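You operate a simulated robot arm through the tools that you are given. There is no shell and no other tool.

The job below is to be done with a simulated robot arm. You get a single attempt, and the scene is never put back.

Task
Take station three off the air and park its hose.
Fine: valve off, bleed to zero, then free the coupler and stand it in the holder; push the latch home again.

The check looks at the end state, three seconds after you hand in, the way a careful person would. Anything else that was tipped, shoved, dropped, spilled or broken makes it a failure.

Robot
A 6-joint arm with a two-finger parallel gripper, fixed in place. Base frame: the origin is at the foot of the arm, x ahead of it, y to its left, z up. Units: m, degrees, N and s.
With the tool pointing down near the work surface it reaches from about 0.28 to 0.64 m from the base axis. Its first joint turns from -115.0 to 115.0 degrees. Payload 3.43 kg.
The tool frame sits at the grasp point between the pads (the TCP): z along the fingers, y along the line on which they close. The tips reach 0.034 m beyond it. The gripper opens to 0.128 m. The fingers are 0.024 m wide and 0.012 m thick; the gripper's body (0.048 by 0.13 m) begins 0.096 m behind the TCP.
Orientation is told as [roll, pitch, yaw] about the base's x, y, z axes, in that order, counted from this pose: with the fingers straight down and closing along the base's y, the tool's x points along the base's -x, its y along +y and its z along -z.

Tools
- The arm moves only by the tool send_rows. Its argument "commands" is a list of rows, each an object (a shift or turn left out is 0, a gripper value left out holds the last) with "xyz": the shift along the base's x, y, z in m, a list of three; "rot": the turn, a rotation vector about the base's x, y, z in degrees, a list of three; "jaw": the finger opening in m, from 0 to 0.128. In form: [{"xyz": [x, y, z], "rot": [rx, ry, rz], "jaw": jaw}, ...]. A call has 1 to 20 rows; each row shifts and turns the commanded pose from where the row before left it. Each row takes 0.2 s and may step no farther than 0.05 m and 8.6 degrees from the row before; otherwise, or with a gripper value out of range, the whole call is refused. Where a pose cannot be reached the arm comes as near as it can. A force on the tool above 50 N (or 10 N above the force at the start of the call, whichever is more), or a blocked arm, ends the call early, and 0.2 s more pass. The fingers move at their own pace (about 0.153 m/s each) and stop on an object; they squeeze with about 40 N. The grip force told is the motor's: it shows also when the fingers shut on nothing. Time passes only in rows, and 0.2 s behind the last, so rows that do not move let the fingers close. The reply holds the time, the measured pose of the TCP, the force on the tool along the base axes, the opening and the grip force, in the units named above and with some noise, with the torque about the TCP (base axes, N m) and any sound that the robot's microphone picked up.
- Cameras (640 x 400 px; columns grow to the right, rows downward): "scene" is fixed at [0.0498, -0.649, 1.3371]; the picture's right is [0.82, -0.57, 0.00], its down [-0.44, -0.63, -0.64] and it looks along [0.37, 0.53, -0.77] (base axes); focal length 224 px, centre (320, 200). "wrist" rides on the gripper at [0.076, -0.011, -0.16] in the tool frame; the picture's right is [0.15, 0.99, 0.00], its down [-0.88, 0.13, -0.46] and it looks along [-0.45, 0.07, 0.89] (tool axes); focal length 234 px, centre (320, 200).
- camera(camera): a new picture of that camera. The clock stands still meanwhile.
- raise_lower(by): slides the trunk up (or, below 0, down) by that many m; the arm rides with it, the base frame stays. It gives what a move gives, with no picture.
- locate(camera, pixels): for up to 12 pixels [column, row] of the newest picture of that camera ("zoom" is the newest enlarged one), the place [x, y, z] in the base frame of the surface seen there, good to about 0.002 m. The clock stands still meanwhile.
- enlarge(camera, box): a new picture of the part [left, top, right, bottom] of that camera's present view, enlarged. The clock stands still meanwhile.
- finish_job(): hands the job in; it is judged then, once.

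Open the gripper and draw the arm clear of the work before you hand the job in, unless the task says otherwise.

The tools are called after ">>>" as name(argument=value, ...) on one line, values as JSON. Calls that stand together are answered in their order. send_rows: Moves the arm, as the interface text tells. Its arguments: {"type":"object","properties":{"commands":{"type":"array","items":{"type":"object","properties":{"xyz":{"type":"array","items":{"type":"number"}},"rot":{"type":"array","items":{"type":"number"}},"jaw":{"type":"number"}}}}},"required":["commands"]} The other tools are called the same way: raise_lower (by) slides the trunk up or down; camera (camera) takes a picture; locate (camera, pixels) gives the place of the surface under pixels of a picture; enlarge (camera, box) takes an enlarged picture of a part of a camera's view; finish_job () hands the job in.

At the start:

```text
clock: 0.0
tcp_pos: [0.1271, -0.4227, 1.1213]
tool_rot: [0.0, 0.0, 0.0]
wrist_force: [-0.1, -0.3, -0.6]
wrist_torque: [-0.01, -0.03, 0.0]
gripper_width: 0.1279
finger_force: 0.0
trunk travel left (down, up): [-0.825, 0.165]
```

scene: 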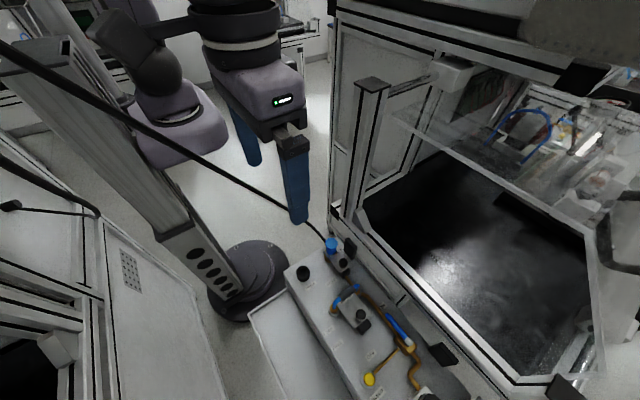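
wrist: 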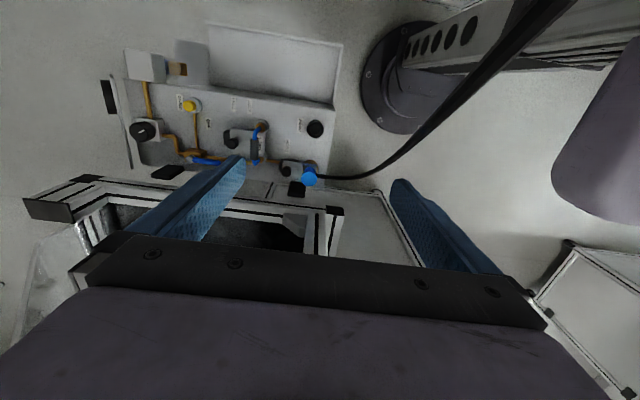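

The pictures show a panel with fittings around scene px (290-430, 240-400). I'll enlarge both views to read the labels and layout.

>>> enlarge(camera="scene", box=[240, 220, 480, 400])

>>> enlarge(camera="wrist", box=[100, 20, 360, 210])

```text
2.22 times, centred on (360, 310) of scene
```

zoom: 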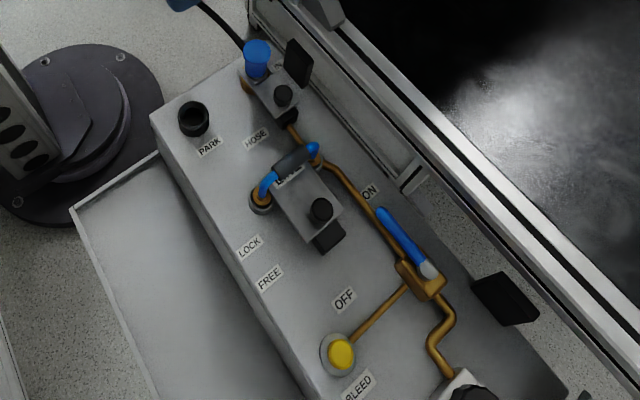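

```text
2.11 times, centred on (230, 115) of wrist
```

zoom: 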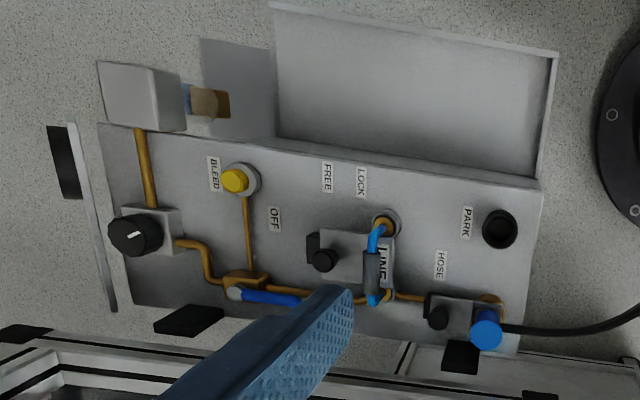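

I'll find where the panel's features are in the base frame, using the zoomed wrist view and the scene view.

>>> locate(camera="zoom", pixels=[[235, 182], [245, 282], [320, 296], [380, 228], [374, 270], [324, 260], [498, 229], [487, 325], [440, 318], [135, 236], [362, 182], [540, 190]])

>>> locate(camera="scene", pixels=[[332, 245], [303, 273], [346, 257], [350, 240], [370, 380], [388, 318], [400, 343], [360, 314], [340, 302], [352, 287], [290, 265], [300, 340]])

```text
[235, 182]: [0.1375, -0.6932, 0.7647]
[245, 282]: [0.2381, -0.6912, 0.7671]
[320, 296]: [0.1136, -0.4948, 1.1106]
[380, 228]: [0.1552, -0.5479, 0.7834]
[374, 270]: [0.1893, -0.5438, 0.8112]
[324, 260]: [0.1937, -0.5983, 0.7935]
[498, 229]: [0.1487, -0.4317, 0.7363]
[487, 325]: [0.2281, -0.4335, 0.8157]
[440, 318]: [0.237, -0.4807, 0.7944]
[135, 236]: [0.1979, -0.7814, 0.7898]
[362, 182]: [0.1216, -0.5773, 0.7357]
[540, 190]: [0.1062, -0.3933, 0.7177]
```

```text
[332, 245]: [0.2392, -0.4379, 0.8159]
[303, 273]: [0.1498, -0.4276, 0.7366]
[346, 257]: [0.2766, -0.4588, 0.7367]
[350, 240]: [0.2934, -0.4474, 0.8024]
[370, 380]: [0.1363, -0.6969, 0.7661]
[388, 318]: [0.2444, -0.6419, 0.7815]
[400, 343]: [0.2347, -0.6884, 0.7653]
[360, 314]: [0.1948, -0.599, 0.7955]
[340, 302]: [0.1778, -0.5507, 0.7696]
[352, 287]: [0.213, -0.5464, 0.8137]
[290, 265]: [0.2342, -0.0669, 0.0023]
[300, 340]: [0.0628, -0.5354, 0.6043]
```

The panel top is at z≈0.735, with the bleed button near (0.137,-0.694), valve pivot near (0.235,-0.69), hose coupler near (0.23,-0.434) and PARK hole near (0.149,-0.43). I'll shift the arm toward -y and -x to get a better wrist view.

>>> send_rows(commands=[{"xyz": [0, -0.04, 0]}, {"xyz": [0, -0.04, 0]}, {"xyz": [0, -0.04, 0]}, {"xyz": [0, -0.04, 0]}])

>>> camera(camera="wrist")

```text
clock: 1.0
tcp_pos: [0.1246, -0.5578, 1.1123]
tool_rot: [0.1, 0.0, 0.0]
wrist_force: [0.5, 1.1, 0.3]
wrist_torque: [-0.07, 0.02, -0.02]
gripper_width: 0.1279
finger_force: 0.1
out of reach, approached as far as the arm can: row 4
trunk travel left (down, up): [-0.825, 0.165]
```

```text
taken
```

wrist: 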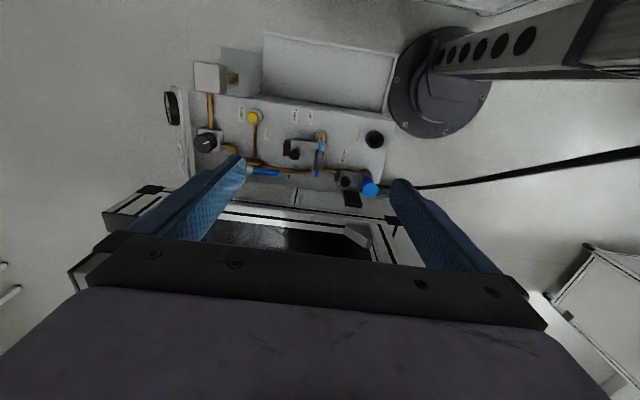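

The reach limit is ~0.57 m at this height. I'll lower the trunk 0.15 m and look again with a zoom.

>>> raise_lower(by=-0.15)

>>> enlarge(camera="wrist", box=[140, 20, 400, 210])

>>> camera(camera="scene")

```text
clock: 2.8
tcp_pos: [0.1253, -0.5596, 0.9625]
tool_rot: [0.1, 0.0, 0.0]
wrist_force: [0.8, 0.3, -0.4]
wrist_torque: [0.02, 0.01, 0.0]
gripper_width: 0.1282
finger_force: 0.0
trunk travel left (down, up): [-0.675, 0.315]
```

```text
2.11 times, centred on (270, 115) of wrist
```

zoom: 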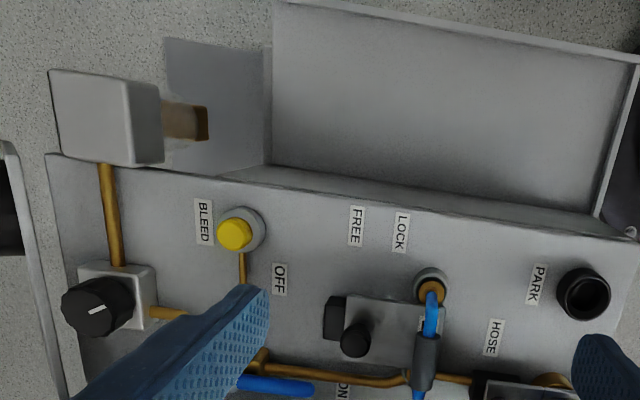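

```text
taken
```

scene: 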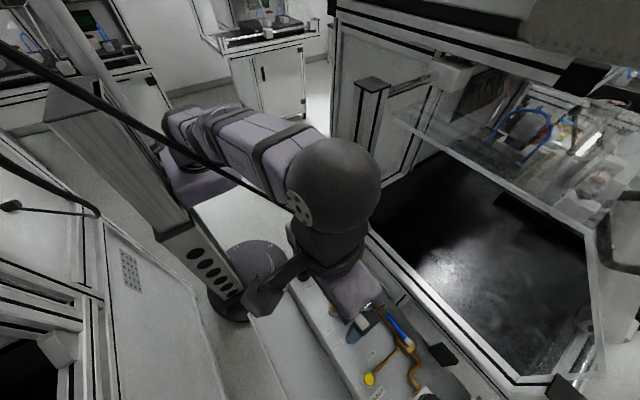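

Labels are now readable (BLEED, OFF, FREE, LOCK, PARK, HOSE). I'll shift toward +x and +y to look at the hose coupler and the LINE block without the fingers in the way.

>>> send_rows(commands=[{"xyz": [0.04, 0.04, 0]}, {"xyz": [0.04, 0.04, 0]}, {"xyz": [0.02, 0, 0]}])

>>> camera(camera="wrist")

>>> enlarge(camera="wrist", box=[190, 20, 450, 210])

```text
refused: row 1 steps farther than a row can; nothing moved
```

```text
taken
```

wrist: 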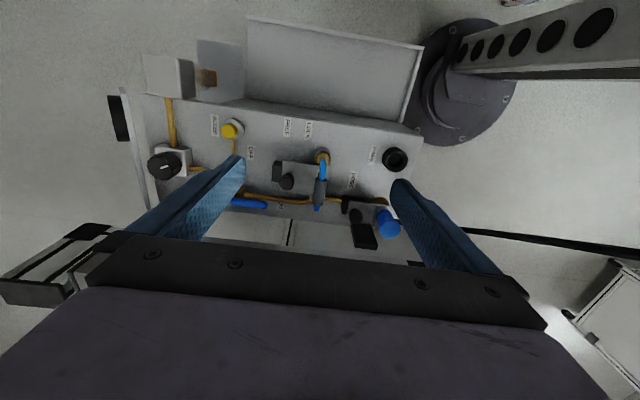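

```text
2.11 times, centred on (320, 115) of wrist
```

zoom: 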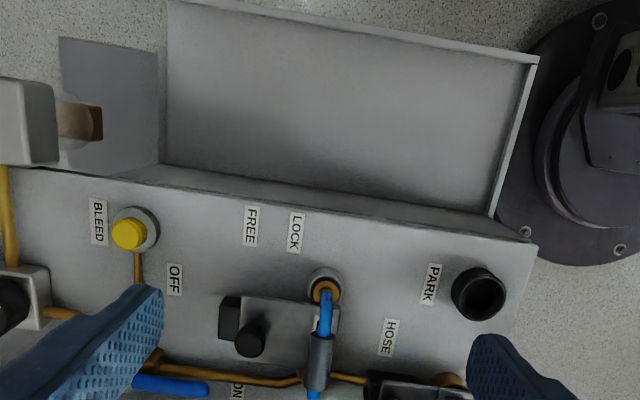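

The row was too long; I'll repeat it in smaller steps.

>>> send_rows(commands=[{"xyz": [0.03, 0.03, 0]}, {"xyz": [0.03, 0.03, 0]}, {"xyz": [0.03, 0.03, 0]}])

>>> camera(camera="wrist")

>>> enlarge(camera="wrist", box=[190, 20, 450, 210])

```text
clock: 3.5
tcp_pos: [0.1342, -0.5543, 0.9628]
tool_rot: [0.0, 0.0, -0.1]
wrist_force: [0.5, -0.4, -0.9]
wrist_torque: [0.02, -0.01, -0.04]
gripper_width: 0.1282
finger_force: 0.0
out of reach, approached as far as the arm can: row 1, 2, 3
trunk travel left (down, up): [-0.675, 0.315]
```

```text
taken
```

wrist: 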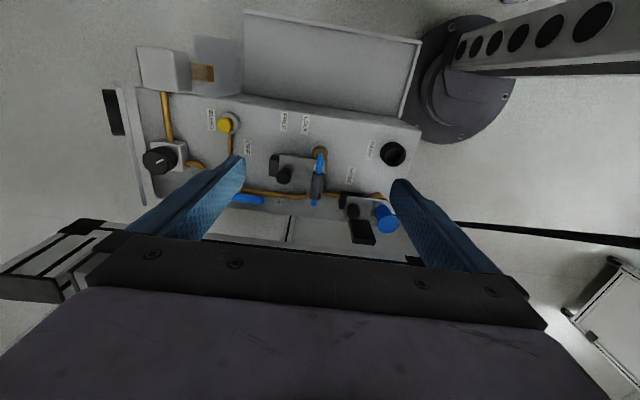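

```text
2.11 times, centred on (320, 115) of wrist
```

zoom: 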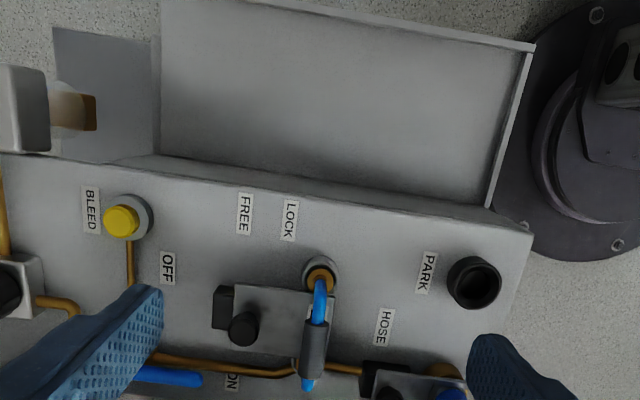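

The arm reports out of reach even though those targets are closer in. I'll test a plain +y retract to see where the commanded pose stands.

>>> send_rows(commands=[{"xyz": [0, 0.04, 0]}, {"xyz": [0, 0, 0]}])

```text
clock: 4.2
tcp_pos: [0.1333, -0.5555, 0.9627]
tool_rot: [0.2, 0.0, 0.0]
wrist_force: [0.0, 0.4, -0.7]
wrist_torque: [0.03, 0.0, 0.01]
gripper_width: 0.1277
finger_force: 0.1
out of reach, approached as far as the arm can: row 1
trunk travel left (down, up): [-0.675, 0.315]
```

Still stuck. The arm may be near a straight-elbow singularity, so I'll try small moves, including -z.

>>> send_rows(commands=[{"xyz": [0, 0, -0.02]}, {"xyz": [0, 0, -0.02]}, {"xyz": [0, 0.01, 0]}])

```text
clock: 5.0
tcp_pos: [0.1359, -0.5684, 0.9249]
tool_rot: [0.1, 0.0, 0.0]
wrist_force: [0.5, 0.4, -0.6]
wrist_torque: [-0.01, 0.0, -0.01]
gripper_width: 0.128
finger_force: 0.0
out of reach, approached as far as the arm can: row 1, 2, 3
trunk travel left (down, up): [-0.675, 0.315]
```

Lowering slid it outward along the reach boundary, which fits a straight-elbow singularity. I'll try one larger retract diagonal toward the base with some lift.

>>> send_rows(commands=[{"xyz": [-0.01, 0.045, 0.01]}, {"xyz": [-0.01, 0.045, 0.01]}, {"xyz": [-0.01, 0.045, 0.01]}])

```text
clock: 5.8
tcp_pos: [0.1365, -0.5679, 0.9258]
tool_rot: [0.2, 0.0, -0.1]
wrist_force: [0.3, -0.2, -0.2]
wrist_torque: [0.0, 0.01, -0.02]
gripper_width: 0.1281
finger_force: 0.1
out of reach, approached as far as the arm can: row 1, 2, 3
trunk travel left (down, up): [-0.675, 0.315]
```

Radial motion is locked, so I'll try tilting the tool so that the wrist comes back toward the base.

>>> send_rows(commands=[{"rot": [-8, 0, 0]}, {"rot": [-8, 0, 0]}])

```text
clock: 6.3
tcp_pos: [0.1357, -0.5676, 0.9266]
tool_rot: [0.1, 0.0, -0.1]
wrist_force: [0.4, 0.7, 0.1]
wrist_torque: [0.01, 0.01, 0.02]
gripper_width: 0.1281
finger_force: 0.0
out of reach, approached as far as the arm can: row 1, 2
trunk travel left (down, up): [-0.675, 0.315]
```

No motion. I'll try lowering further along with +x, which did give motion before.

>>> send_rows(commands=[{"xyz": [0.01, 0, -0.01]}, {"rot": [8, 0, 0]}])

>>> camera(camera="scene")

```text
clock: 7.0
tcp_pos: [0.1407, -0.5398, 0.9073]
tool_rot: [8.1, 0.0, -0.1]
wrist_force: [1.0, 0.1, 0.1]
wrist_torque: [0.04, -0.01, 0.0]
gripper_width: 0.128
finger_force: 0.0
out of reach, approached as far as the arm can: row 2
trunk travel left (down, up): [-0.675, 0.315]
```

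```text
taken
```

scene: 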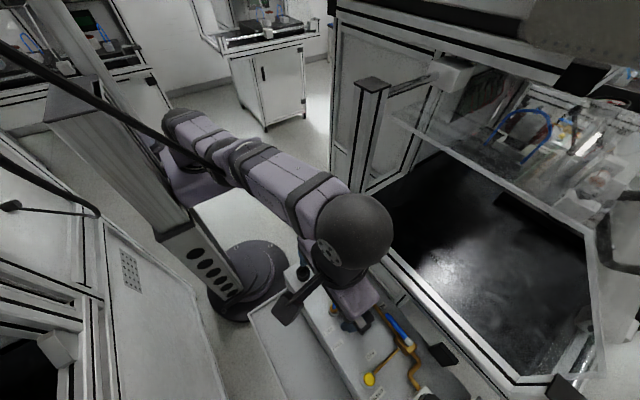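

The first row was within reach this time. Now I'll try a retract combined with descent.

>>> send_rows(commands=[{"xyz": [0, 0.02, -0.02]}, {"xyz": [0, 0.04, 0]}])

```text
clock: 7.5
tcp_pos: [0.1403, -0.5404, 0.9071]
tool_rot: [8.1, 0.0, 0.0]
wrist_force: [-0.2, 0.3, -0.5]
wrist_torque: [0.01, 0.0, -0.02]
gripper_width: 0.128
finger_force: 0.0
out of reach, approached as far as the arm can: row 1, 2
trunk travel left (down, up): [-0.675, 0.315]
```

I'll probe single small directions to see which ones the arm accepts.

>>> send_rows(commands=[{"rot": [-8, 0, 0]}, {"xyz": [0, 0, -0.02]}])

>>> send_rows(commands=[{"xyz": [0, -0.01, -0.02]}])

>>> send_rows(commands=[{"xyz": [0, 0.005, 0]}])

```text
clock: 8.2
tcp_pos: [0.141, -0.5433, 0.888]
tool_rot: [8.2, 0.1, 0.0]
wrist_force: [-0.5, 0.8, 0.7]
wrist_torque: [0.0, -0.03, -0.01]
gripper_width: 0.1279
finger_force: 0.0
out of reach, approached as far as the arm can: row 1
trunk travel left (down, up): [-0.675, 0.315]
```

```text
clock: 8.6
tcp_pos: [0.1415, -0.5493, 0.8684]
tool_rot: [7.9, 0.0, -0.1]
wrist_force: [-0.7, 0.2, 0.6]
wrist_torque: [-0.01, -0.03, 0.02]
gripper_width: 0.1281
finger_force: 0.1
trunk travel left (down, up): [-0.675, 0.315]
```

```text
clock: 8.9
tcp_pos: [0.1428, -0.5477, 0.8681]
tool_rot: [8.2, 0.1, -0.1]
wrist_force: [0.5, 1.0, 0.8]
wrist_torque: [-0.01, 0.02, 0.02]
gripper_width: 0.128
finger_force: 0.1
trunk travel left (down, up): [-0.675, 0.315]
```

Small steps are accepted now. The fingertips are at z≈0.83, close to the fittings, so I'll raise the trunk and then retract in small steps.

>>> raise_lower(by=0.15)

>>> send_rows(commands=[{"xyz": [0, 0.005, 0]}, {"xyz": [0, 0.005, 0]}, {"xyz": [0, 0.005, 0]}, {"xyz": [0, 0.01, 0]}, {"xyz": [0, 0.01, 0]}])

```text
clock: 10.7
tcp_pos: [0.1416, -0.5478, 1.018]
tool_rot: [8.2, 0.1, 0.0]
wrist_force: [0.1, 0.4, -0.4]
wrist_torque: [-0.04, -0.02, 0.0]
gripper_width: 0.128
finger_force: 0.0
trunk travel left (down, up): [-0.825, 0.165]
```

```text
clock: 11.9
tcp_pos: [0.1412, -0.5483, 1.0179]
tool_rot: [8.2, 0.0, -0.1]
wrist_force: [-0.2, 0.4, -0.1]
wrist_torque: [-0.01, -0.02, 0.0]
gripper_width: 0.1278
finger_force: 0.0
out of reach, approached as far as the arm can: row 1, 2, 3, 4, 5
trunk travel left (down, up): [-0.825, 0.165]
```

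Downward motion is what unbends the elbow. From this height I'll take larger steps down with slight inward motion.

>>> send_rows(commands=[{"xyz": [0, -0.005, -0.045]}, {"xyz": [0, 0.005, -0.045]}])

>>> send_rows(commands=[{"xyz": [0, 0.01, -0.01]}, {"xyz": [0, 0.01, 0]}])

```text
clock: 12.5
tcp_pos: [0.1436, -0.5592, 0.931]
tool_rot: [8.3, 0.1, 0.1]
wrist_force: [0.2, -0.4, 0.4]
wrist_torque: [-0.04, 0.0, 0.02]
gripper_width: 0.1279
finger_force: 0.0
out of reach, approached as far as the arm can: row 2
trunk travel left (down, up): [-0.825, 0.165]
```

```text
clock: 13.1
tcp_pos: [0.1458, -0.5582, 0.9202]
tool_rot: [8.5, 0.1, 0.0]
wrist_force: [-0.4, -0.1, 0.3]
wrist_torque: [0.02, 0.02, 0.01]
gripper_width: 0.1282
finger_force: 0.0
out of reach, approached as far as the arm can: row 1, 2
trunk travel left (down, up): [-0.825, 0.165]
```

Still stuck on inward motion. I'll test sideways motions (±x) separately to learn what limits the arm.

>>> send_rows(commands=[{"xyz": [-0.03, 0, 0]}])

>>> send_rows(commands=[{"xyz": [-0.03, 0.01, 0]}])

>>> send_rows(commands=[{"rot": [0, 0, 8]}])

```text
clock: 13.5
tcp_pos: [0.1151, -0.5617, 0.9208]
tool_rot: [8.3, 0.0, 0.0]
wrist_force: [-0.3, 0.6, 0.4]
wrist_torque: [0.04, -0.01, 0.01]
gripper_width: 0.128
finger_force: 0.0
out of reach, approached as far as the arm can: row 1
trunk travel left (down, up): [-0.825, 0.165]
```

```text
clock: 13.9
tcp_pos: [0.0845, -0.5631, 0.9192]
tool_rot: [8.4, 0.0, -0.1]
wrist_force: [-0.2, 0.8, 0.4]
wrist_torque: [-0.01, -0.04, 0.0]
gripper_width: 0.128
finger_force: 0.0
out of reach, approached as far as the arm can: row 1
trunk travel left (down, up): [-0.825, 0.165]
```

```text
clock: 14.3
tcp_pos: [0.0847, -0.5631, 0.9206]
tool_rot: [8.4, 0.0, 8.0]
wrist_force: [-0.3, -0.7, 0.2]
wrist_torque: [-0.01, 0.01, 0.01]
gripper_width: 0.1279
finger_force: 0.0
trunk travel left (down, up): [-0.825, 0.165]
```

Sideways motion follows the outer arc, so the elbow really is straight. I haven't tried rising with a retract, so I'll do that now.

>>> send_rows(commands=[{"xyz": [0, 0.005, 0.045]}, {"xyz": [0, 0.01, 0.045]}, {"xyz": [0, 0.02, 0.04]}])

>>> send_rows(commands=[{"xyz": [0, 0.02, 0]}, {"xyz": [0, 0.02, 0]}])

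```text
clock: 15.1
tcp_pos: [0.0873, -0.531, 1.0754]
tool_rot: [9.1, -0.1, 8.0]
wrist_force: [-0.7, 0.1, -0.5]
wrist_torque: [-0.1, -0.02, -0.03]
gripper_width: 0.128
finger_force: 0.0
out of reach, approached as far as the arm can: row 2, 3
trunk travel left (down, up): [-0.825, 0.165]
```

```text
clock: 15.7
tcp_pos: [0.0898, -0.5352, 1.0809]
tool_rot: [8.5, 0.0, 8.0]
wrist_force: [-0.1, 0.4, 0.1]
wrist_torque: [0.0, -0.03, 0.01]
gripper_width: 0.1276
finger_force: 0.0
out of reach, approached as far as the arm can: row 1, 2
trunk travel left (down, up): [-0.825, 0.165]
```

It only slid along the boundary again. I'll try successive pure down steps from this higher point, since they end well inside the boundary.

>>> send_rows(commands=[{"xyz": [0, 0, -0.045]}, {"xyz": [0, 0.0, -0.045]}, {"xyz": [0, 0.0, -0.04]}])

>>> send_rows(commands=[{"xyz": [0, 0.05, 0]}, {"xyz": [0, 0.05, 0]}, {"xyz": [0, 0.05, 0]}, {"xyz": [0, 0.05, 0]}, {"xyz": [0, 0.05, 0]}])

```text
clock: 16.5
tcp_pos: [0.0902, -0.5334, 1.0711]
tool_rot: [9.5, 0.0, 7.9]
wrist_force: [0.4, -0.7, 0.7]
wrist_torque: [0.0, 0.01, -0.02]
gripper_width: 0.1279
finger_force: 0.1
out of reach, approached as far as the arm can: row 1, 2, 3
trunk travel left (down, up): [-0.825, 0.165]
```

```text
clock: 17.7
tcp_pos: [0.0942, -0.535, 1.0823]
tool_rot: [8.5, 0.0, 8.0]
wrist_force: [0.6, -0.4, 0.2]
wrist_torque: [0.03, 0.01, -0.01]
gripper_width: 0.128
finger_force: 0.0
out of reach, approached as far as the arm can: row 1, 2, 3, 4, 5
trunk travel left (down, up): [-0.825, 0.165]
```

Down is now blocked too, which doesn't fit a simple elbow singularity. I'll look at the arm's configuration.

>>> enlarge(camera="scene", box=[60, 0, 460, 330])

>>> camera(camera="wrist")

```text
1.21 times, centred on (260, 165) of scene
```

zoom: 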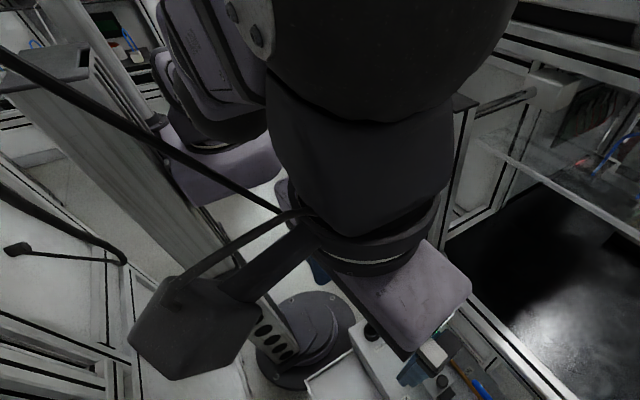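

```text
taken
```

wrist: 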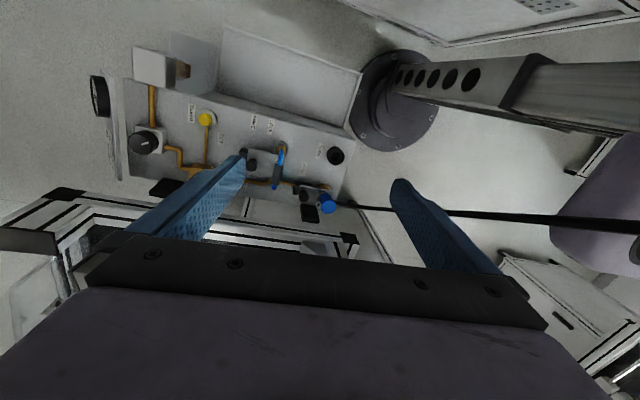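

I'll locate a few points on the arm to understand its configuration.

>>> locate(camera="zoom", pixels=[[390, 50], [360, 150], [370, 250], [410, 300], [245, 30], [200, 60], [220, 155], [60, 60], [160, 80], [200, 330]])

```text
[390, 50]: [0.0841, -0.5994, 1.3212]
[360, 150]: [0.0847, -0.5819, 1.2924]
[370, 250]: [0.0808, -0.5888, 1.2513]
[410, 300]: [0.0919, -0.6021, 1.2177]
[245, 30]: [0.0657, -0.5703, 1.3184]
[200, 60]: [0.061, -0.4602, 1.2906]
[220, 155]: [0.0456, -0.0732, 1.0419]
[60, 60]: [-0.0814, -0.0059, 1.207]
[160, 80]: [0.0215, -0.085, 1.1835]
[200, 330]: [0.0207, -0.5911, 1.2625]
```

The wrist is ~0.22 m above the TCP and the arm is nearly straight from the shoulder. I'll try to work the elbow open with very small inward steps.

>>> send_rows(commands=[{"xyz": [0, 0.001, 0]}, {"xyz": [0, 0.001, 0]}, {"xyz": [0, 0.001, 0]}, {"xyz": [0, 0.001, 0]}, {"xyz": [0, 0.002, 0]}, {"xyz": [0, 0.002, 0]}, {"xyz": [0, 0.002, 0]}, {"xyz": [0, 0.003, 0]}, {"xyz": [0, 0.003, 0]}, {"xyz": [0, 0.004, 0]}])

```text
clock: 19.9
tcp_pos: [0.0937, -0.5355, 1.0829]
tool_rot: [8.4, -0.1, 8.0]
wrist_force: [0.7, -0.7, -0.2]
wrist_torque: [-0.03, 0.01, 0.01]
gripper_width: 0.1278
finger_force: 0.1
out of reach, approached as far as the arm can: row 2, 4, 6, 8, 10
trunk travel left (down, up): [-0.825, 0.165]
```

Inward steps just snap back. I'll try moving outward and down along the boundary to return to lower poses where steps were accepted.

>>> send_rows(commands=[{"xyz": [0, -0.01, -0.03]}])

>>> send_rows(commands=[{"xyz": [0, -0.008, -0.03]}, {"xyz": [0, -0.004, -0.03]}])

>>> send_rows(commands=[{"rot": [-8, 0, 0], "xyz": [0, -0.03, 0]}])

```text
clock: 20.3
tcp_pos: [0.0932, -0.5459, 1.0538]
tool_rot: [8.3, -0.1, 8.0]
wrist_force: [-0.4, 0.1, 0.1]
wrist_torque: [0.01, 0.0, 0.01]
gripper_width: 0.1279
finger_force: 0.1
trunk travel left (down, up): [-0.825, 0.165]
```

```text
clock: 20.9
tcp_pos: [0.0944, -0.5585, 0.993]
tool_rot: [8.2, 0.0, 8.1]
wrist_force: [-0.1, -0.8, 0.4]
wrist_torque: [0.02, 0.0, 0.02]
gripper_width: 0.1282
finger_force: 0.0
trunk travel left (down, up): [-0.825, 0.165]
```

```text
clock: 21.3
tcp_pos: [0.0942, -0.5905, 0.9932]
tool_rot: [0.4, 1.1, 7.9]
wrist_force: [-0.2, 0.7, -0.5]
wrist_torque: [-0.03, 0.01, -0.01]
gripper_width: 0.1281
finger_force: 0.0
trunk travel left (down, up): [-0.825, 0.165]
```

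All accepted. I'll continue down along the outer boundary toward the widest-reach height, then test inward.

>>> send_rows(commands=[{"xyz": [0, -0.005, -0.04]}, {"xyz": [0, -0.003, -0.04]}])

>>> send_rows(commands=[{"xyz": [0, 0.002, -0.02]}])

>>> send_rows(commands=[{"xyz": [0, 0.02, 0.0]}])

```text
clock: 21.9
tcp_pos: [0.0926, -0.599, 0.9145]
tool_rot: [0.4, 1.0, 7.9]
wrist_force: [0.1, 0.3, -0.3]
wrist_torque: [-0.01, 0.02, 0.02]
gripper_width: 0.1278
finger_force: 0.1
out of reach, approached as far as the arm can: row 1
trunk travel left (down, up): [-0.825, 0.165]
```

```text
clock: 22.3
tcp_pos: [0.0922, -0.5996, 0.893]
tool_rot: [0.5, 1.1, 7.9]
wrist_force: [0.2, 0.1, -0.5]
wrist_torque: [0.03, -0.02, -0.01]
gripper_width: 0.1279
finger_force: 0.1
out of reach, approached as far as the arm can: row 1
trunk travel left (down, up): [-0.825, 0.165]
```

```text
clock: 22.7
tcp_pos: [0.0952, -0.5991, 0.8935]
tool_rot: [0.5, 1.2, 8.0]
wrist_force: [0.4, -0.5, -0.1]
wrist_torque: [0.01, -0.01, 0.0]
gripper_width: 0.1279
finger_force: 0.1
out of reach, approached as far as the arm can: row 1
trunk travel left (down, up): [-0.825, 0.165]
```

The arm is now about horizontal and straight. I'll raise the trunk for clearance, then try full-size steps down and up from here.

>>> raise_lower(by=0.16)

>>> send_rows(commands=[{"xyz": [0, 0.003, -0.049]}, {"xyz": [0, 0.006, -0.049]}, {"xyz": [0, 0.02, -0.04]}])

```text
clock: 24.5
tcp_pos: [0.0952, -0.5992, 1.0529]
tool_rot: [0.3, 1.1, 7.9]
wrist_force: [-0.4, 1.3, 0.2]
wrist_torque: [0.02, 0.0, 0.03]
gripper_width: 0.1276
finger_force: 0.0
trunk travel left (down, up): [-0.985, 0.005]
```

```text
clock: 25.3
tcp_pos: [0.0972, -0.5826, 0.9134]
tool_rot: [0.4, 1.1, 7.8]
wrist_force: [-0.6, 0.4, 0.2]
wrist_torque: [-0.01, 0.03, 0.02]
gripper_width: 0.1278
finger_force: 0.0
out of reach, approached as far as the arm can: row 3
trunk travel left (down, up): [-0.985, 0.005]
```

Rows 1–2 were accepted on the lower side of the arc. I'll test inward motion here.

>>> send_rows(commands=[{"xyz": [0, 0.01, 0]}, {"xyz": [0, 0.02, 0]}])

>>> send_rows(commands=[{"xyz": [0, 0.0, 0.04]}])

>>> send_rows(commands=[{"xyz": [0, 0.02, 0]}])

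```text
clock: 25.9
tcp_pos: [0.0977, -0.5783, 0.9051]
tool_rot: [0.6, 1.0, 7.9]
wrist_force: [1.0, -0.2, 0.0]
wrist_torque: [0.01, -0.01, 0.01]
gripper_width: 0.1281
finger_force: 0.1
out of reach, approached as far as the arm can: row 1, 2
trunk travel left (down, up): [-0.985, 0.005]
```

```text
clock: 26.3
tcp_pos: [0.0989, -0.5884, 0.9424]
tool_rot: [0.6, 1.1, 8.0]
wrist_force: [0.1, 0.4, 0.8]
wrist_torque: [-0.01, -0.01, 0.04]
gripper_width: 0.1278
finger_force: 0.1
out of reach, approached as far as the arm can: row 1
trunk travel left (down, up): [-0.985, 0.005]
```

```text
clock: 26.7
tcp_pos: [0.0991, -0.5878, 0.9393]
tool_rot: [0.5, 1.1, 7.8]
wrist_force: [-0.9, -0.1, -0.2]
wrist_torque: [0.01, -0.01, -0.07]
gripper_width: 0.1282
finger_force: 0.0
out of reach, approached as far as the arm can: row 1
trunk travel left (down, up): [-0.985, 0.005]
```

Inward pushes only slide along the sphere. A tool rotation couples to the elbow differently, so I'll combine a roll with an inward shift larger than the pure wrist swing.

>>> send_rows(commands=[{"xyz": [0, 0.04, 0.0], "rot": [8.5, 0, 0]}])

>>> send_rows(commands=[{"xyz": [0, 0.04, 0.0], "rot": [8.5, 0, 0]}, {"xyz": [0, 0.045, 0.0], "rot": [8.5, 0, 0]}])

>>> send_rows(commands=[{"xyz": [0, 0.03, 0.0], "rot": [-8.5, 0, 0]}])

```text
clock: 27.1
tcp_pos: [0.0984, -0.5493, 0.9392]
tool_rot: [9.0, -0.1, 8.0]
wrist_force: [-0.9, -0.5, -0.7]
wrist_torque: [-0.02, 0.01, -0.03]
gripper_width: 0.1277
finger_force: 0.0
trunk travel left (down, up): [-0.985, 0.005]
```

```text
clock: 27.7
tcp_pos: [0.1013, -0.4728, 0.9383]
tool_rot: [25.9, -2.4, 7.7]
wrist_force: [0.0, -0.1, 0.0]
wrist_torque: [0.03, 0.02, 0.01]
gripper_width: 0.1281
finger_force: 0.0
out of reach, approached as far as the arm can: row 1, 2
trunk travel left (down, up): [-0.985, 0.005]
```

```text
clock: 28.1
tcp_pos: [0.1022, -0.4854, 0.9382]
tool_rot: [22.9, -2.0, 7.7]
wrist_force: [-0.1, -0.9, 0.8]
wrist_torque: [-0.01, -0.02, -0.01]
gripper_width: 0.128
finger_force: 0.1
out of reach, approached as far as the arm can: row 1
trunk travel left (down, up): [-0.985, 0.005]
```

Positive roll just swings about the wrist. Now the opposite sign: roll back with less outward shift than the wrist swing.

>>> send_rows(commands=[{"xyz": [0, -0.03, 0.005], "rot": [-8.5, 0, 0]}])

>>> send_rows(commands=[{"xyz": [0, -0.03, 0.0], "rot": [-8.5, 0, 0]}, {"xyz": [0, -0.02, 0.0], "rot": [-8.5, 0, 0]}])

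>>> send_rows(commands=[{"xyz": [0, 0.005, 0.0]}])

```text
clock: 28.5
tcp_pos: [0.1007, -0.5239, 0.9424]
tool_rot: [14.7, -0.8, 8.1]
wrist_force: [0.2, 0.6, 0.6]
wrist_torque: [0.02, 0.0, 0.0]
gripper_width: 0.1279
finger_force: 0.0
out of reach, approached as far as the arm can: row 1
trunk travel left (down, up): [-0.985, 0.005]
```

```text
clock: 29.1
tcp_pos: [0.1053, -0.599, 0.9371]
tool_rot: [-2.3, 1.5, 7.9]
wrist_force: [0.1, 0.6, 0.1]
wrist_torque: [0.01, 0.0, 0.02]
gripper_width: 0.1279
finger_force: 0.0
out of reach, approached as far as the arm can: row 1, 2
trunk travel left (down, up): [-0.985, 0.005]
```

```text
clock: 29.5
tcp_pos: [0.1045, -0.5992, 0.9368]
tool_rot: [-2.2, 1.6, 7.9]
wrist_force: [0.1, -0.1, 0.0]
wrist_torque: [0.01, -0.03, 0.02]
gripper_width: 0.1282
finger_force: 0.0
out of reach, approached as far as the arm can: row 1
trunk travel left (down, up): [-0.985, 0.005]
```

The wrist stays on the boundary. I'll take a scene picture and measure points along the arm to see whether the elbow is really straight.

>>> camera(camera="scene")

>>> enlarge(camera="scene", box=[100, 0, 420, 260])

```text
taken
```

scene: 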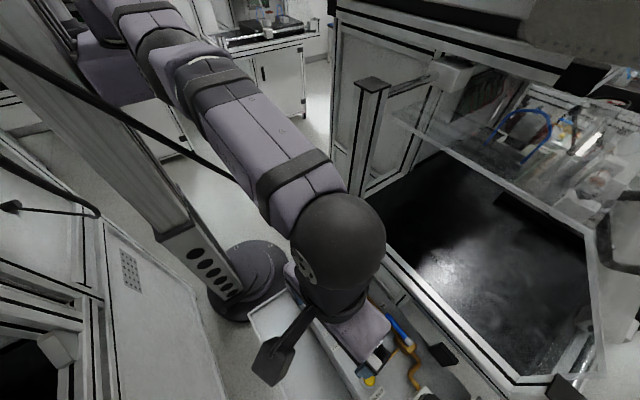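

```text
1.54 times, centred on (260, 130) of scene
```

zoom: 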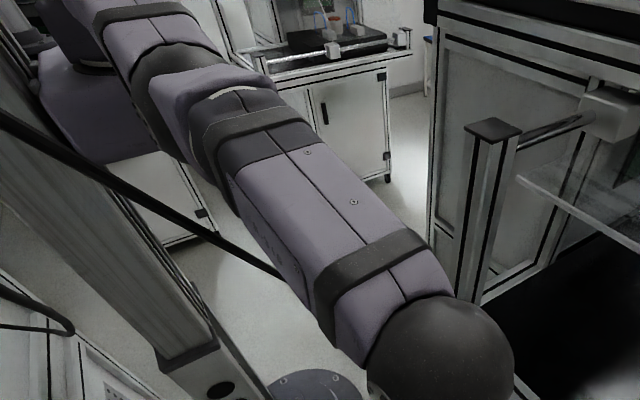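

>>> locate(camera="scene", pixels=[[120, 60], [150, 30], [165, 45], [195, 65], [215, 90], [245, 130], [280, 165], [300, 180], [340, 235], [330, 300], [360, 330], [120, 10]])

```text
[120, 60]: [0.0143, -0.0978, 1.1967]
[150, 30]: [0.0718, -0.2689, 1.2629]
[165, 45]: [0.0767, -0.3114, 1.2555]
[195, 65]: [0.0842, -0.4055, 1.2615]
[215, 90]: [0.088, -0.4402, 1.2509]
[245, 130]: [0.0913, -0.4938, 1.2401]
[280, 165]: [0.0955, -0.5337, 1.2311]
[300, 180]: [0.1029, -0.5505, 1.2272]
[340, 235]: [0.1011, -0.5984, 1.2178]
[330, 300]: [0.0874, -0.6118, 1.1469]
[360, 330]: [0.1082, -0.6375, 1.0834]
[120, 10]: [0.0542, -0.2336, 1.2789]
```

The arm is indeed straight, and the TCP-to-wrist lever is about 0.26 m. I'll roll + with clearly more inward shift (10 mm beyond the pure swing).

>>> send_rows(commands=[{"xyz": [0, 0.049, 0.0], "rot": [8.5, 0, 0]}])

>>> send_rows(commands=[{"xyz": [0, 0.049, 0.005], "rot": [8.5, 0, 0]}])

>>> send_rows(commands=[{"xyz": [0, 0.03, -0.04], "rot": [8.5, 0, 0]}])

```text
clock: 29.9
tcp_pos: [0.1048, -0.5592, 0.9355]
tool_rot: [6.5, 0.3, 8.0]
wrist_force: [1.6, -0.6, -0.1]
wrist_torque: [-0.02, -0.01, -0.01]
gripper_width: 0.1282
finger_force: 0.0
out of reach, approached as far as the arm can: row 1
trunk travel left (down, up): [-0.985, 0.005]
```

```text
clock: 30.3
tcp_pos: [0.1043, -0.5217, 0.9371]
tool_rot: [14.9, -0.7, 8.0]
wrist_force: [0.6, 0.2, 1.0]
wrist_torque: [-0.02, -0.05, 0.03]
gripper_width: 0.1282
finger_force: 0.1
out of reach, approached as far as the arm can: row 1
trunk travel left (down, up): [-0.985, 0.005]
```

```text
clock: 30.7
tcp_pos: [0.1056, -0.4876, 0.9086]
tool_rot: [21.3, -1.8, 7.8]
wrist_force: [0.6, -0.2, -0.2]
wrist_torque: [0.0, 0.01, -0.02]
gripper_width: 0.1282
finger_force: 0.1
out of reach, approached as far as the arm can: row 1
trunk travel left (down, up): [-0.985, 0.005]
```

Still locked. Next I'll do an exact pure-wrist swing (small elbow kick), followed by tiny inward steps in the same call.

>>> send_rows(commands=[{"xyz": [0, -0.0369, -0.0113], "rot": [-8.5, 0, 0]}, {"xyz": [0, 0.002, 0]}, {"xyz": [0, 0.002, 0]}, {"xyz": [0, 0.002, 0]}, {"xyz": [0, 0.002, 0]}, {"xyz": [0, 0.002, 0]}])

>>> send_rows(commands=[{"xyz": [0, 0.0369, 0.0113], "rot": [8.5, 0, 0]}, {"xyz": [0, 0.002, 0]}, {"xyz": [0, 0.002, 0]}, {"xyz": [0, 0.002, 0]}, {"xyz": [0, 0.002, 0]}, {"xyz": [0, 0.002, 0]}])

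```text
clock: 32.1
tcp_pos: [0.1056, -0.515, 0.8965]
tool_rot: [14.5, -0.7, 8.1]
wrist_force: [-0.5, 0.2, 0.1]
wrist_torque: [0.01, 0.0, -0.01]
gripper_width: 0.1279
finger_force: 0.0
out of reach, approached as far as the arm can: row 1, 4, 6
trunk travel left (down, up): [-0.985, 0.005]
```

```text
clock: 33.5
tcp_pos: [0.1064, -0.4606, 0.9089]
tool_rot: [23.0, -2.0, 7.8]
wrist_force: [0.3, 0.2, -0.2]
wrist_torque: [-0.02, -0.02, 0.03]
gripper_width: 0.128
finger_force: 0.0
trunk travel left (down, up): [-0.985, 0.005]
```

All six rows were accepted this time and the TCP followed inward. I'll keep retracting.

>>> send_rows(commands=[{"xyz": [0, 0.005, 0]}, {"xyz": [0, 0.005, 0]}, {"xyz": [0, 0.01, 0]}, {"xyz": [0, 0.01, 0]}])

```text
clock: 34.5
tcp_pos: [0.1052, -0.4327, 0.91]
tool_rot: [23.0, -1.9, 7.9]
wrist_force: [-0.3, 0.2, 0.0]
wrist_torque: [-0.03, 0.0, -0.01]
gripper_width: 0.1282
finger_force: 0.0
trunk travel left (down, up): [-0.985, 0.005]
```

Unlocked. Now I'll level the tool (roll to 0), which draws the wrist further inward.

>>> send_rows(commands=[{"rot": [-5.75, 0, 0]}, {"rot": [-5.75, 0, 0]}, {"rot": [-5.75, 0, 0]}, {"rot": [-5.75, 0, 0]}, {"rot": [0, 0, -7.9]}])

```text
clock: 35.7
tcp_pos: [0.1058, -0.4318, 0.9088]
tool_rot: [0.1, 1.3, -0.1]
wrist_force: [0.2, -0.1, 0.6]
wrist_torque: [0.03, 0.0, 0.04]
gripper_width: 0.1279
finger_force: 0.1
trunk travel left (down, up): [-0.985, 0.005]
```

Good: level again and free to move. I'll look with the wrist camera from here.

>>> camera(camera="wrist")

>>> enlarge(camera="scene", box=[240, 220, 480, 400])

```text
taken
```

wrist: 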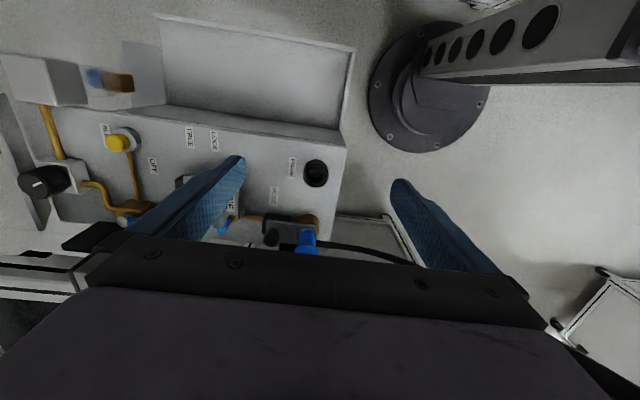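

```text
2.22 times, centred on (360, 310) of scene
```

zoom: 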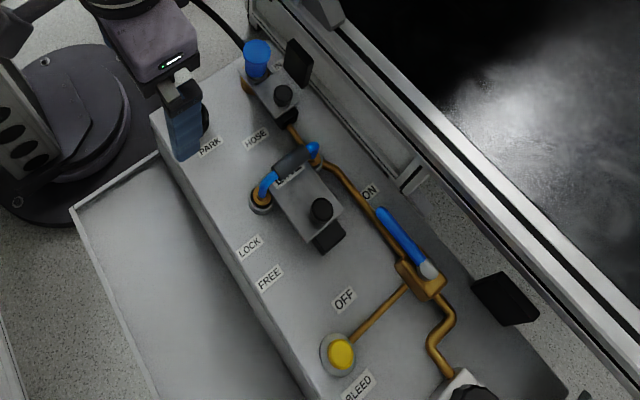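

I'll shift to x≈0.25 to see the coupler and LINE block beyond the fingers.

>>> send_rows(commands=[{"xyz": [0.03, 0, 0.03], "rot": [0, -1.3, 0]}, {"xyz": [0.04, 0, 0.0]}, {"xyz": [0.04, 0, 0]}, {"xyz": [0.04, 0, 0.0]}])

>>> camera(camera="wrist")

>>> enlarge(camera="wrist", box=[190, 60, 410, 200])

```text
clock: 36.7
tcp_pos: [0.2551, -0.4318, 0.9391]
tool_rot: [0.2, -0.4, 0.0]
wrist_force: [-3.6, 0.9, -0.8]
wrist_torque: [-0.14, -0.34, 0.11]
gripper_width: 0.128
finger_force: 0.1
trunk travel left (down, up): [-0.985, 0.005]
```

```text
taken
```

wrist: 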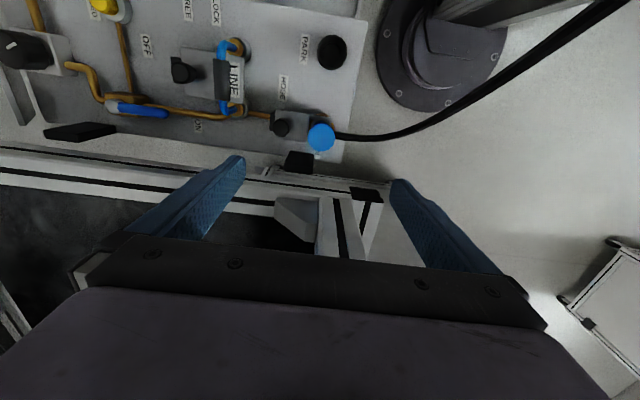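

```text
2.86 times, centred on (300, 130) of wrist
```

zoom: 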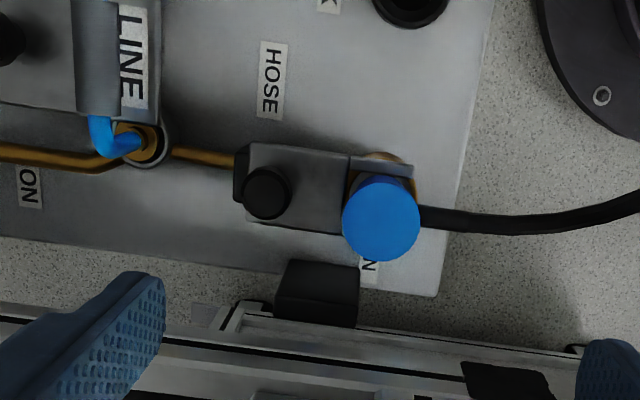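

The force shows a slight -3.6 N in x; I'll check with a still row whether it's real contact, and look at the LINE block and the label by the coupler.

>>> send_rows(commands=[{"xyz": [0, 0, 0]}])

>>> enlarge(camera="wrist", box=[60, 0, 260, 150])

>>> enlarge(camera="scene", box=[270, 220, 390, 310])

```text
clock: 37.1
tcp_pos: [0.2557, -0.4297, 0.9394]
tool_rot: [0.3, -0.1, 0.0]
wrist_force: [-8.7, 0.8, 1.0]
wrist_torque: [-0.06, -0.87, 0.13]
gripper_width: 0.128
finger_force: 0.1
trunk travel left (down, up): [-0.985, 0.005]
```

```text
2.67 times, centred on (160, 75) of wrist
```

zoom: 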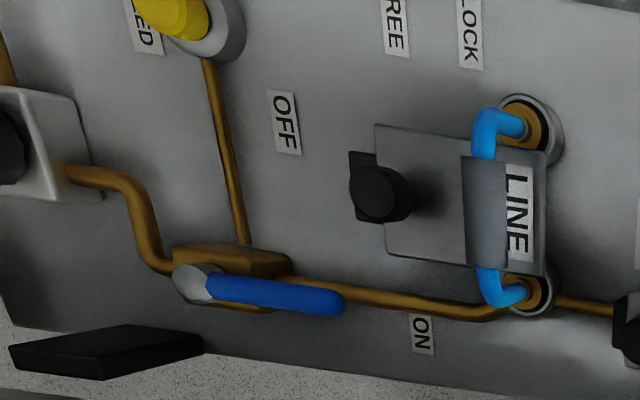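

```text
4.44 times, centred on (330, 265) of scene
```

zoom: 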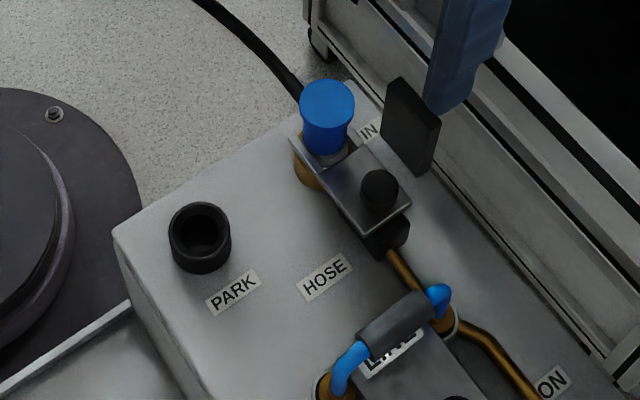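

There is real contact: -8.7 N in x about 0.1 m above the TCP, likely the transparent panel or post beside the enclosure. I'll back off in -x at once and locate that structure.

>>> send_rows(commands=[{"xyz": [-0.03, 0, 0]}, {"xyz": [-0.03, 0, 0]}])

>>> camera(camera="scene")

>>> locate(camera="scene", pixels=[[372, 82], [395, 112], [420, 90], [470, 80], [340, 195], [400, 295], [350, 225], [355, 150], [450, 160], [560, 210], [430, 70], [338, 215]])

```text
clock: 37.7
tcp_pos: [0.1963, -0.4314, 0.9378]
tool_rot: [0.3, -0.2, 0.0]
wrist_force: [0.3, 0.3, -0.2]
wrist_torque: [-0.01, -0.03, 0.01]
gripper_width: 0.1281
finger_force: 0.0
trunk travel left (down, up): [-0.985, 0.005]
```

```text
taken
```

scene: 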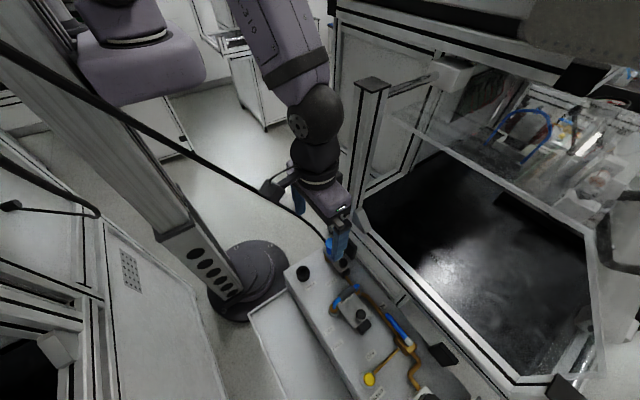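

```text
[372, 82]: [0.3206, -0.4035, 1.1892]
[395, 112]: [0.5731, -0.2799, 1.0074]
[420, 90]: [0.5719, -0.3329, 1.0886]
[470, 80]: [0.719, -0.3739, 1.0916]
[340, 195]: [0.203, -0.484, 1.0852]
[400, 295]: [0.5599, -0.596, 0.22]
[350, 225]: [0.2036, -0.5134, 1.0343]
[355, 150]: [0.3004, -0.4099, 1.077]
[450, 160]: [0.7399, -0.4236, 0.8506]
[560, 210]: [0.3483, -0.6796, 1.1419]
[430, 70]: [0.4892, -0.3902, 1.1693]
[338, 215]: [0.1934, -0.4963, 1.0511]
```

The obstruction is the frame post at x≈0.30, y≈-0.40 (up to z≈1.19), so I'll keep x below 0.25 there. Now I'll move closer to view the HOSE block between the open fingers.

>>> send_rows(commands=[{"xyz": [0.0, -0.02, -0.03]}, {"xyz": [0.0, -0.015, -0.03]}])

>>> enlarge(camera="wrist", box=[200, 60, 440, 240])

>>> enlarge(camera="wrist", box=[0, 0, 320, 200])

```text
clock: 38.3
tcp_pos: [0.1971, -0.4656, 0.8774]
tool_rot: [0.2, -0.1, 0.0]
wrist_force: [0.4, -0.7, -0.5]
wrist_torque: [-0.03, 0.01, 0.01]
gripper_width: 0.1281
finger_force: 0.1
trunk travel left (down, up): [-0.985, 0.005]
```

```text
2.22 times, centred on (320, 150) of wrist
```

zoom: 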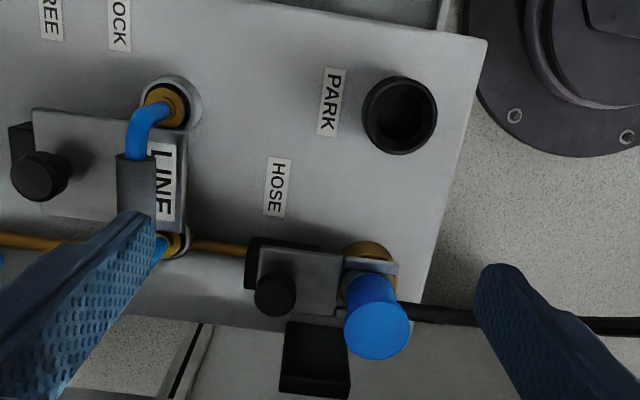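

```text
2.00 times, centred on (160, 100) of wrist
```

zoom: 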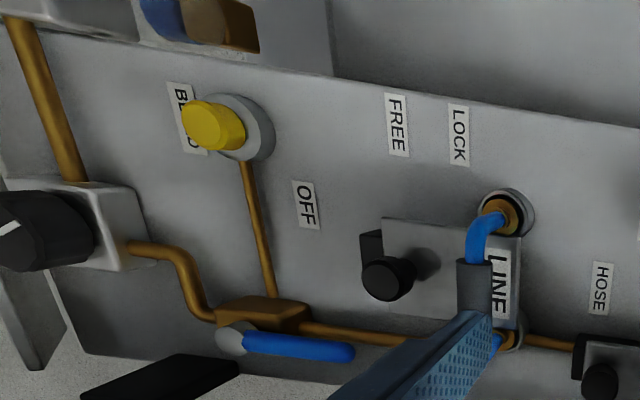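

Both HOSE and LINE have a similar slide latch; the hose with the blue cap sits in HOSE, so LINE should stay alone. I'll rise and tilt the tool outward to see the valve, bleed button and gauge area to the left.

>>> send_rows(commands=[{"xyz": [-0.02, 0, 0.04]}, {"xyz": [-0.02, 0, 0.04]}, {"xyz": [0, 0, 0.04]}, {"rot": [-8, 0, 0]}, {"rot": [-8, 0, 0]}, {"rot": [-8, 0, 0]}, {"rot": [-8, 0, 0]}])

>>> camera(camera="wrist")

```text
clock: 39.9
tcp_pos: [0.1427, -0.4654, 0.9987]
tool_rot: [-22.6, 2.3, -1.1]
wrist_force: [0.2, 0.6, -0.4]
wrist_torque: [-0.02, -0.01, 0.07]
gripper_width: 0.128
finger_force: 0.0
out of reach, approached as far as the arm can: row 6, 7
trunk travel left (down, up): [-0.985, 0.005]
```

```text
taken
```

wrist: 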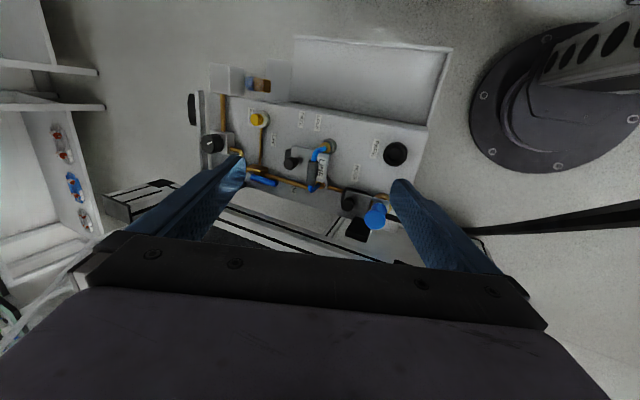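

Roll stopped at -22.6° because the wrist came too close in. I'll move outward (-y) and then continue the tilt.

>>> send_rows(commands=[{"xyz": [0, -0.03, 0]}, {"xyz": [0, -0.03, 0]}, {"xyz": [0, -0.03, 0]}])

>>> send_rows(commands=[{"rot": [-5, 0, 0]}, {"rot": [-5, 0, 0]}])

>>> camera(camera="wrist")

```text
clock: 40.7
tcp_pos: [0.1515, -0.5581, 0.9989]
tool_rot: [-28.8, 0.6, -0.2]
wrist_force: [-0.1, -0.2, 0.3]
wrist_torque: [0.03, -0.01, 0.01]
gripper_width: 0.128
finger_force: 0.0
trunk travel left (down, up): [-0.985, 0.005]
```

```text
clock: 41.3
tcp_pos: [0.1443, -0.5559, 0.9976]
tool_rot: [-33.6, 2.0, -1.4]
wrist_force: [0.3, 0.8, -0.4]
wrist_torque: [-0.02, 0.04, 0.02]
gripper_width: 0.128
finger_force: 0.0
out of reach, approached as far as the arm can: row 1, 2
trunk travel left (down, up): [-0.985, 0.005]
```

```text
taken
```

wrist: 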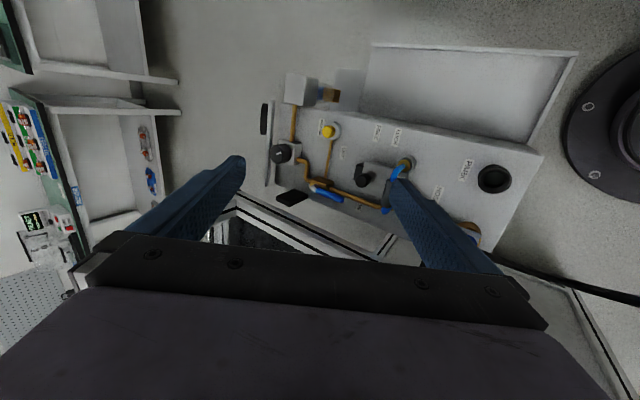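

The tilt limit is probably from the trunk being high (steep forearm). I'll raise the TCP while lowering the trunk so the forearm becomes flatter.

>>> send_rows(commands=[{"rot": [10, 0, 0], "xyz": [0, 0, 0]}])

>>> send_rows(commands=[{"rot": [5, 0, 0], "xyz": [0, 0, 0.03]}, {"xyz": [0, 0, 0.03]}, {"xyz": [0, 0, 0.03]}])

>>> raise_lower(by=-0.15)

```text
refused: row 1 steps farther than a row can; nothing moved
```

```text
clock: 42.1
tcp_pos: [0.1406, -0.554, 1.0805]
tool_rot: [-30.9, 1.4, -0.8]
wrist_force: [-0.9, 0.5, -0.7]
wrist_torque: [-0.02, 0.01, 0.03]
gripper_width: 0.1282
finger_force: 0.0
out of reach, approached as far as the arm can: row 1
trunk travel left (down, up): [-0.985, 0.005]
```

```text
clock: 43.9
tcp_pos: [0.1414, -0.5534, 0.9301]
tool_rot: [-30.9, 1.3, -0.7]
wrist_force: [-0.5, 0.8, 0.3]
wrist_torque: [-0.01, 0.01, -0.01]
gripper_width: 0.128
finger_force: 0.0
trunk travel left (down, up): [-0.835, 0.155]
```

Now at TCP (0.141,-0.553,0.93) with roll -31°. I'll look at the panel.

>>> camera(camera="wrist")

>>> enlarge(camera="wrist", box=[160, 40, 420, 210])

```text
taken
```

wrist: 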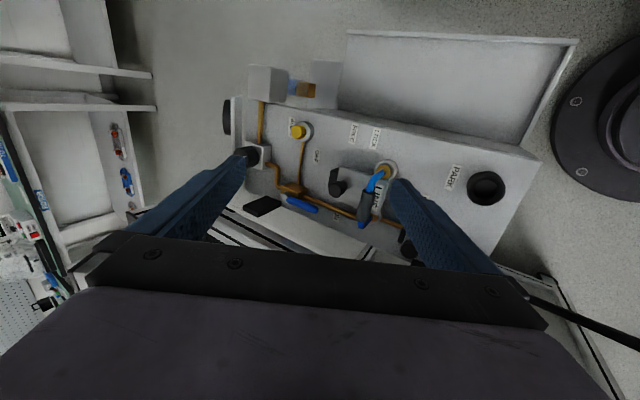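

```text
2.35 times, centred on (290, 125) of wrist
```

zoom: 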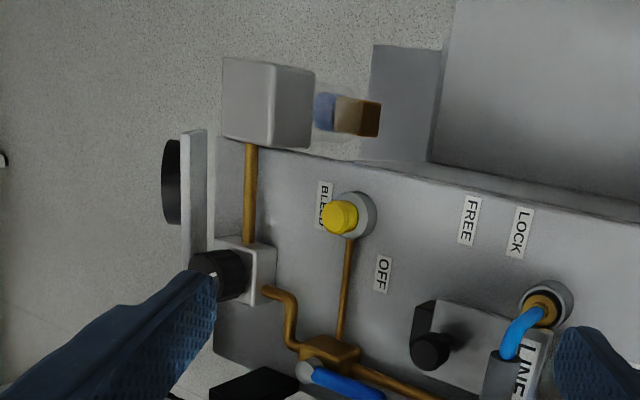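

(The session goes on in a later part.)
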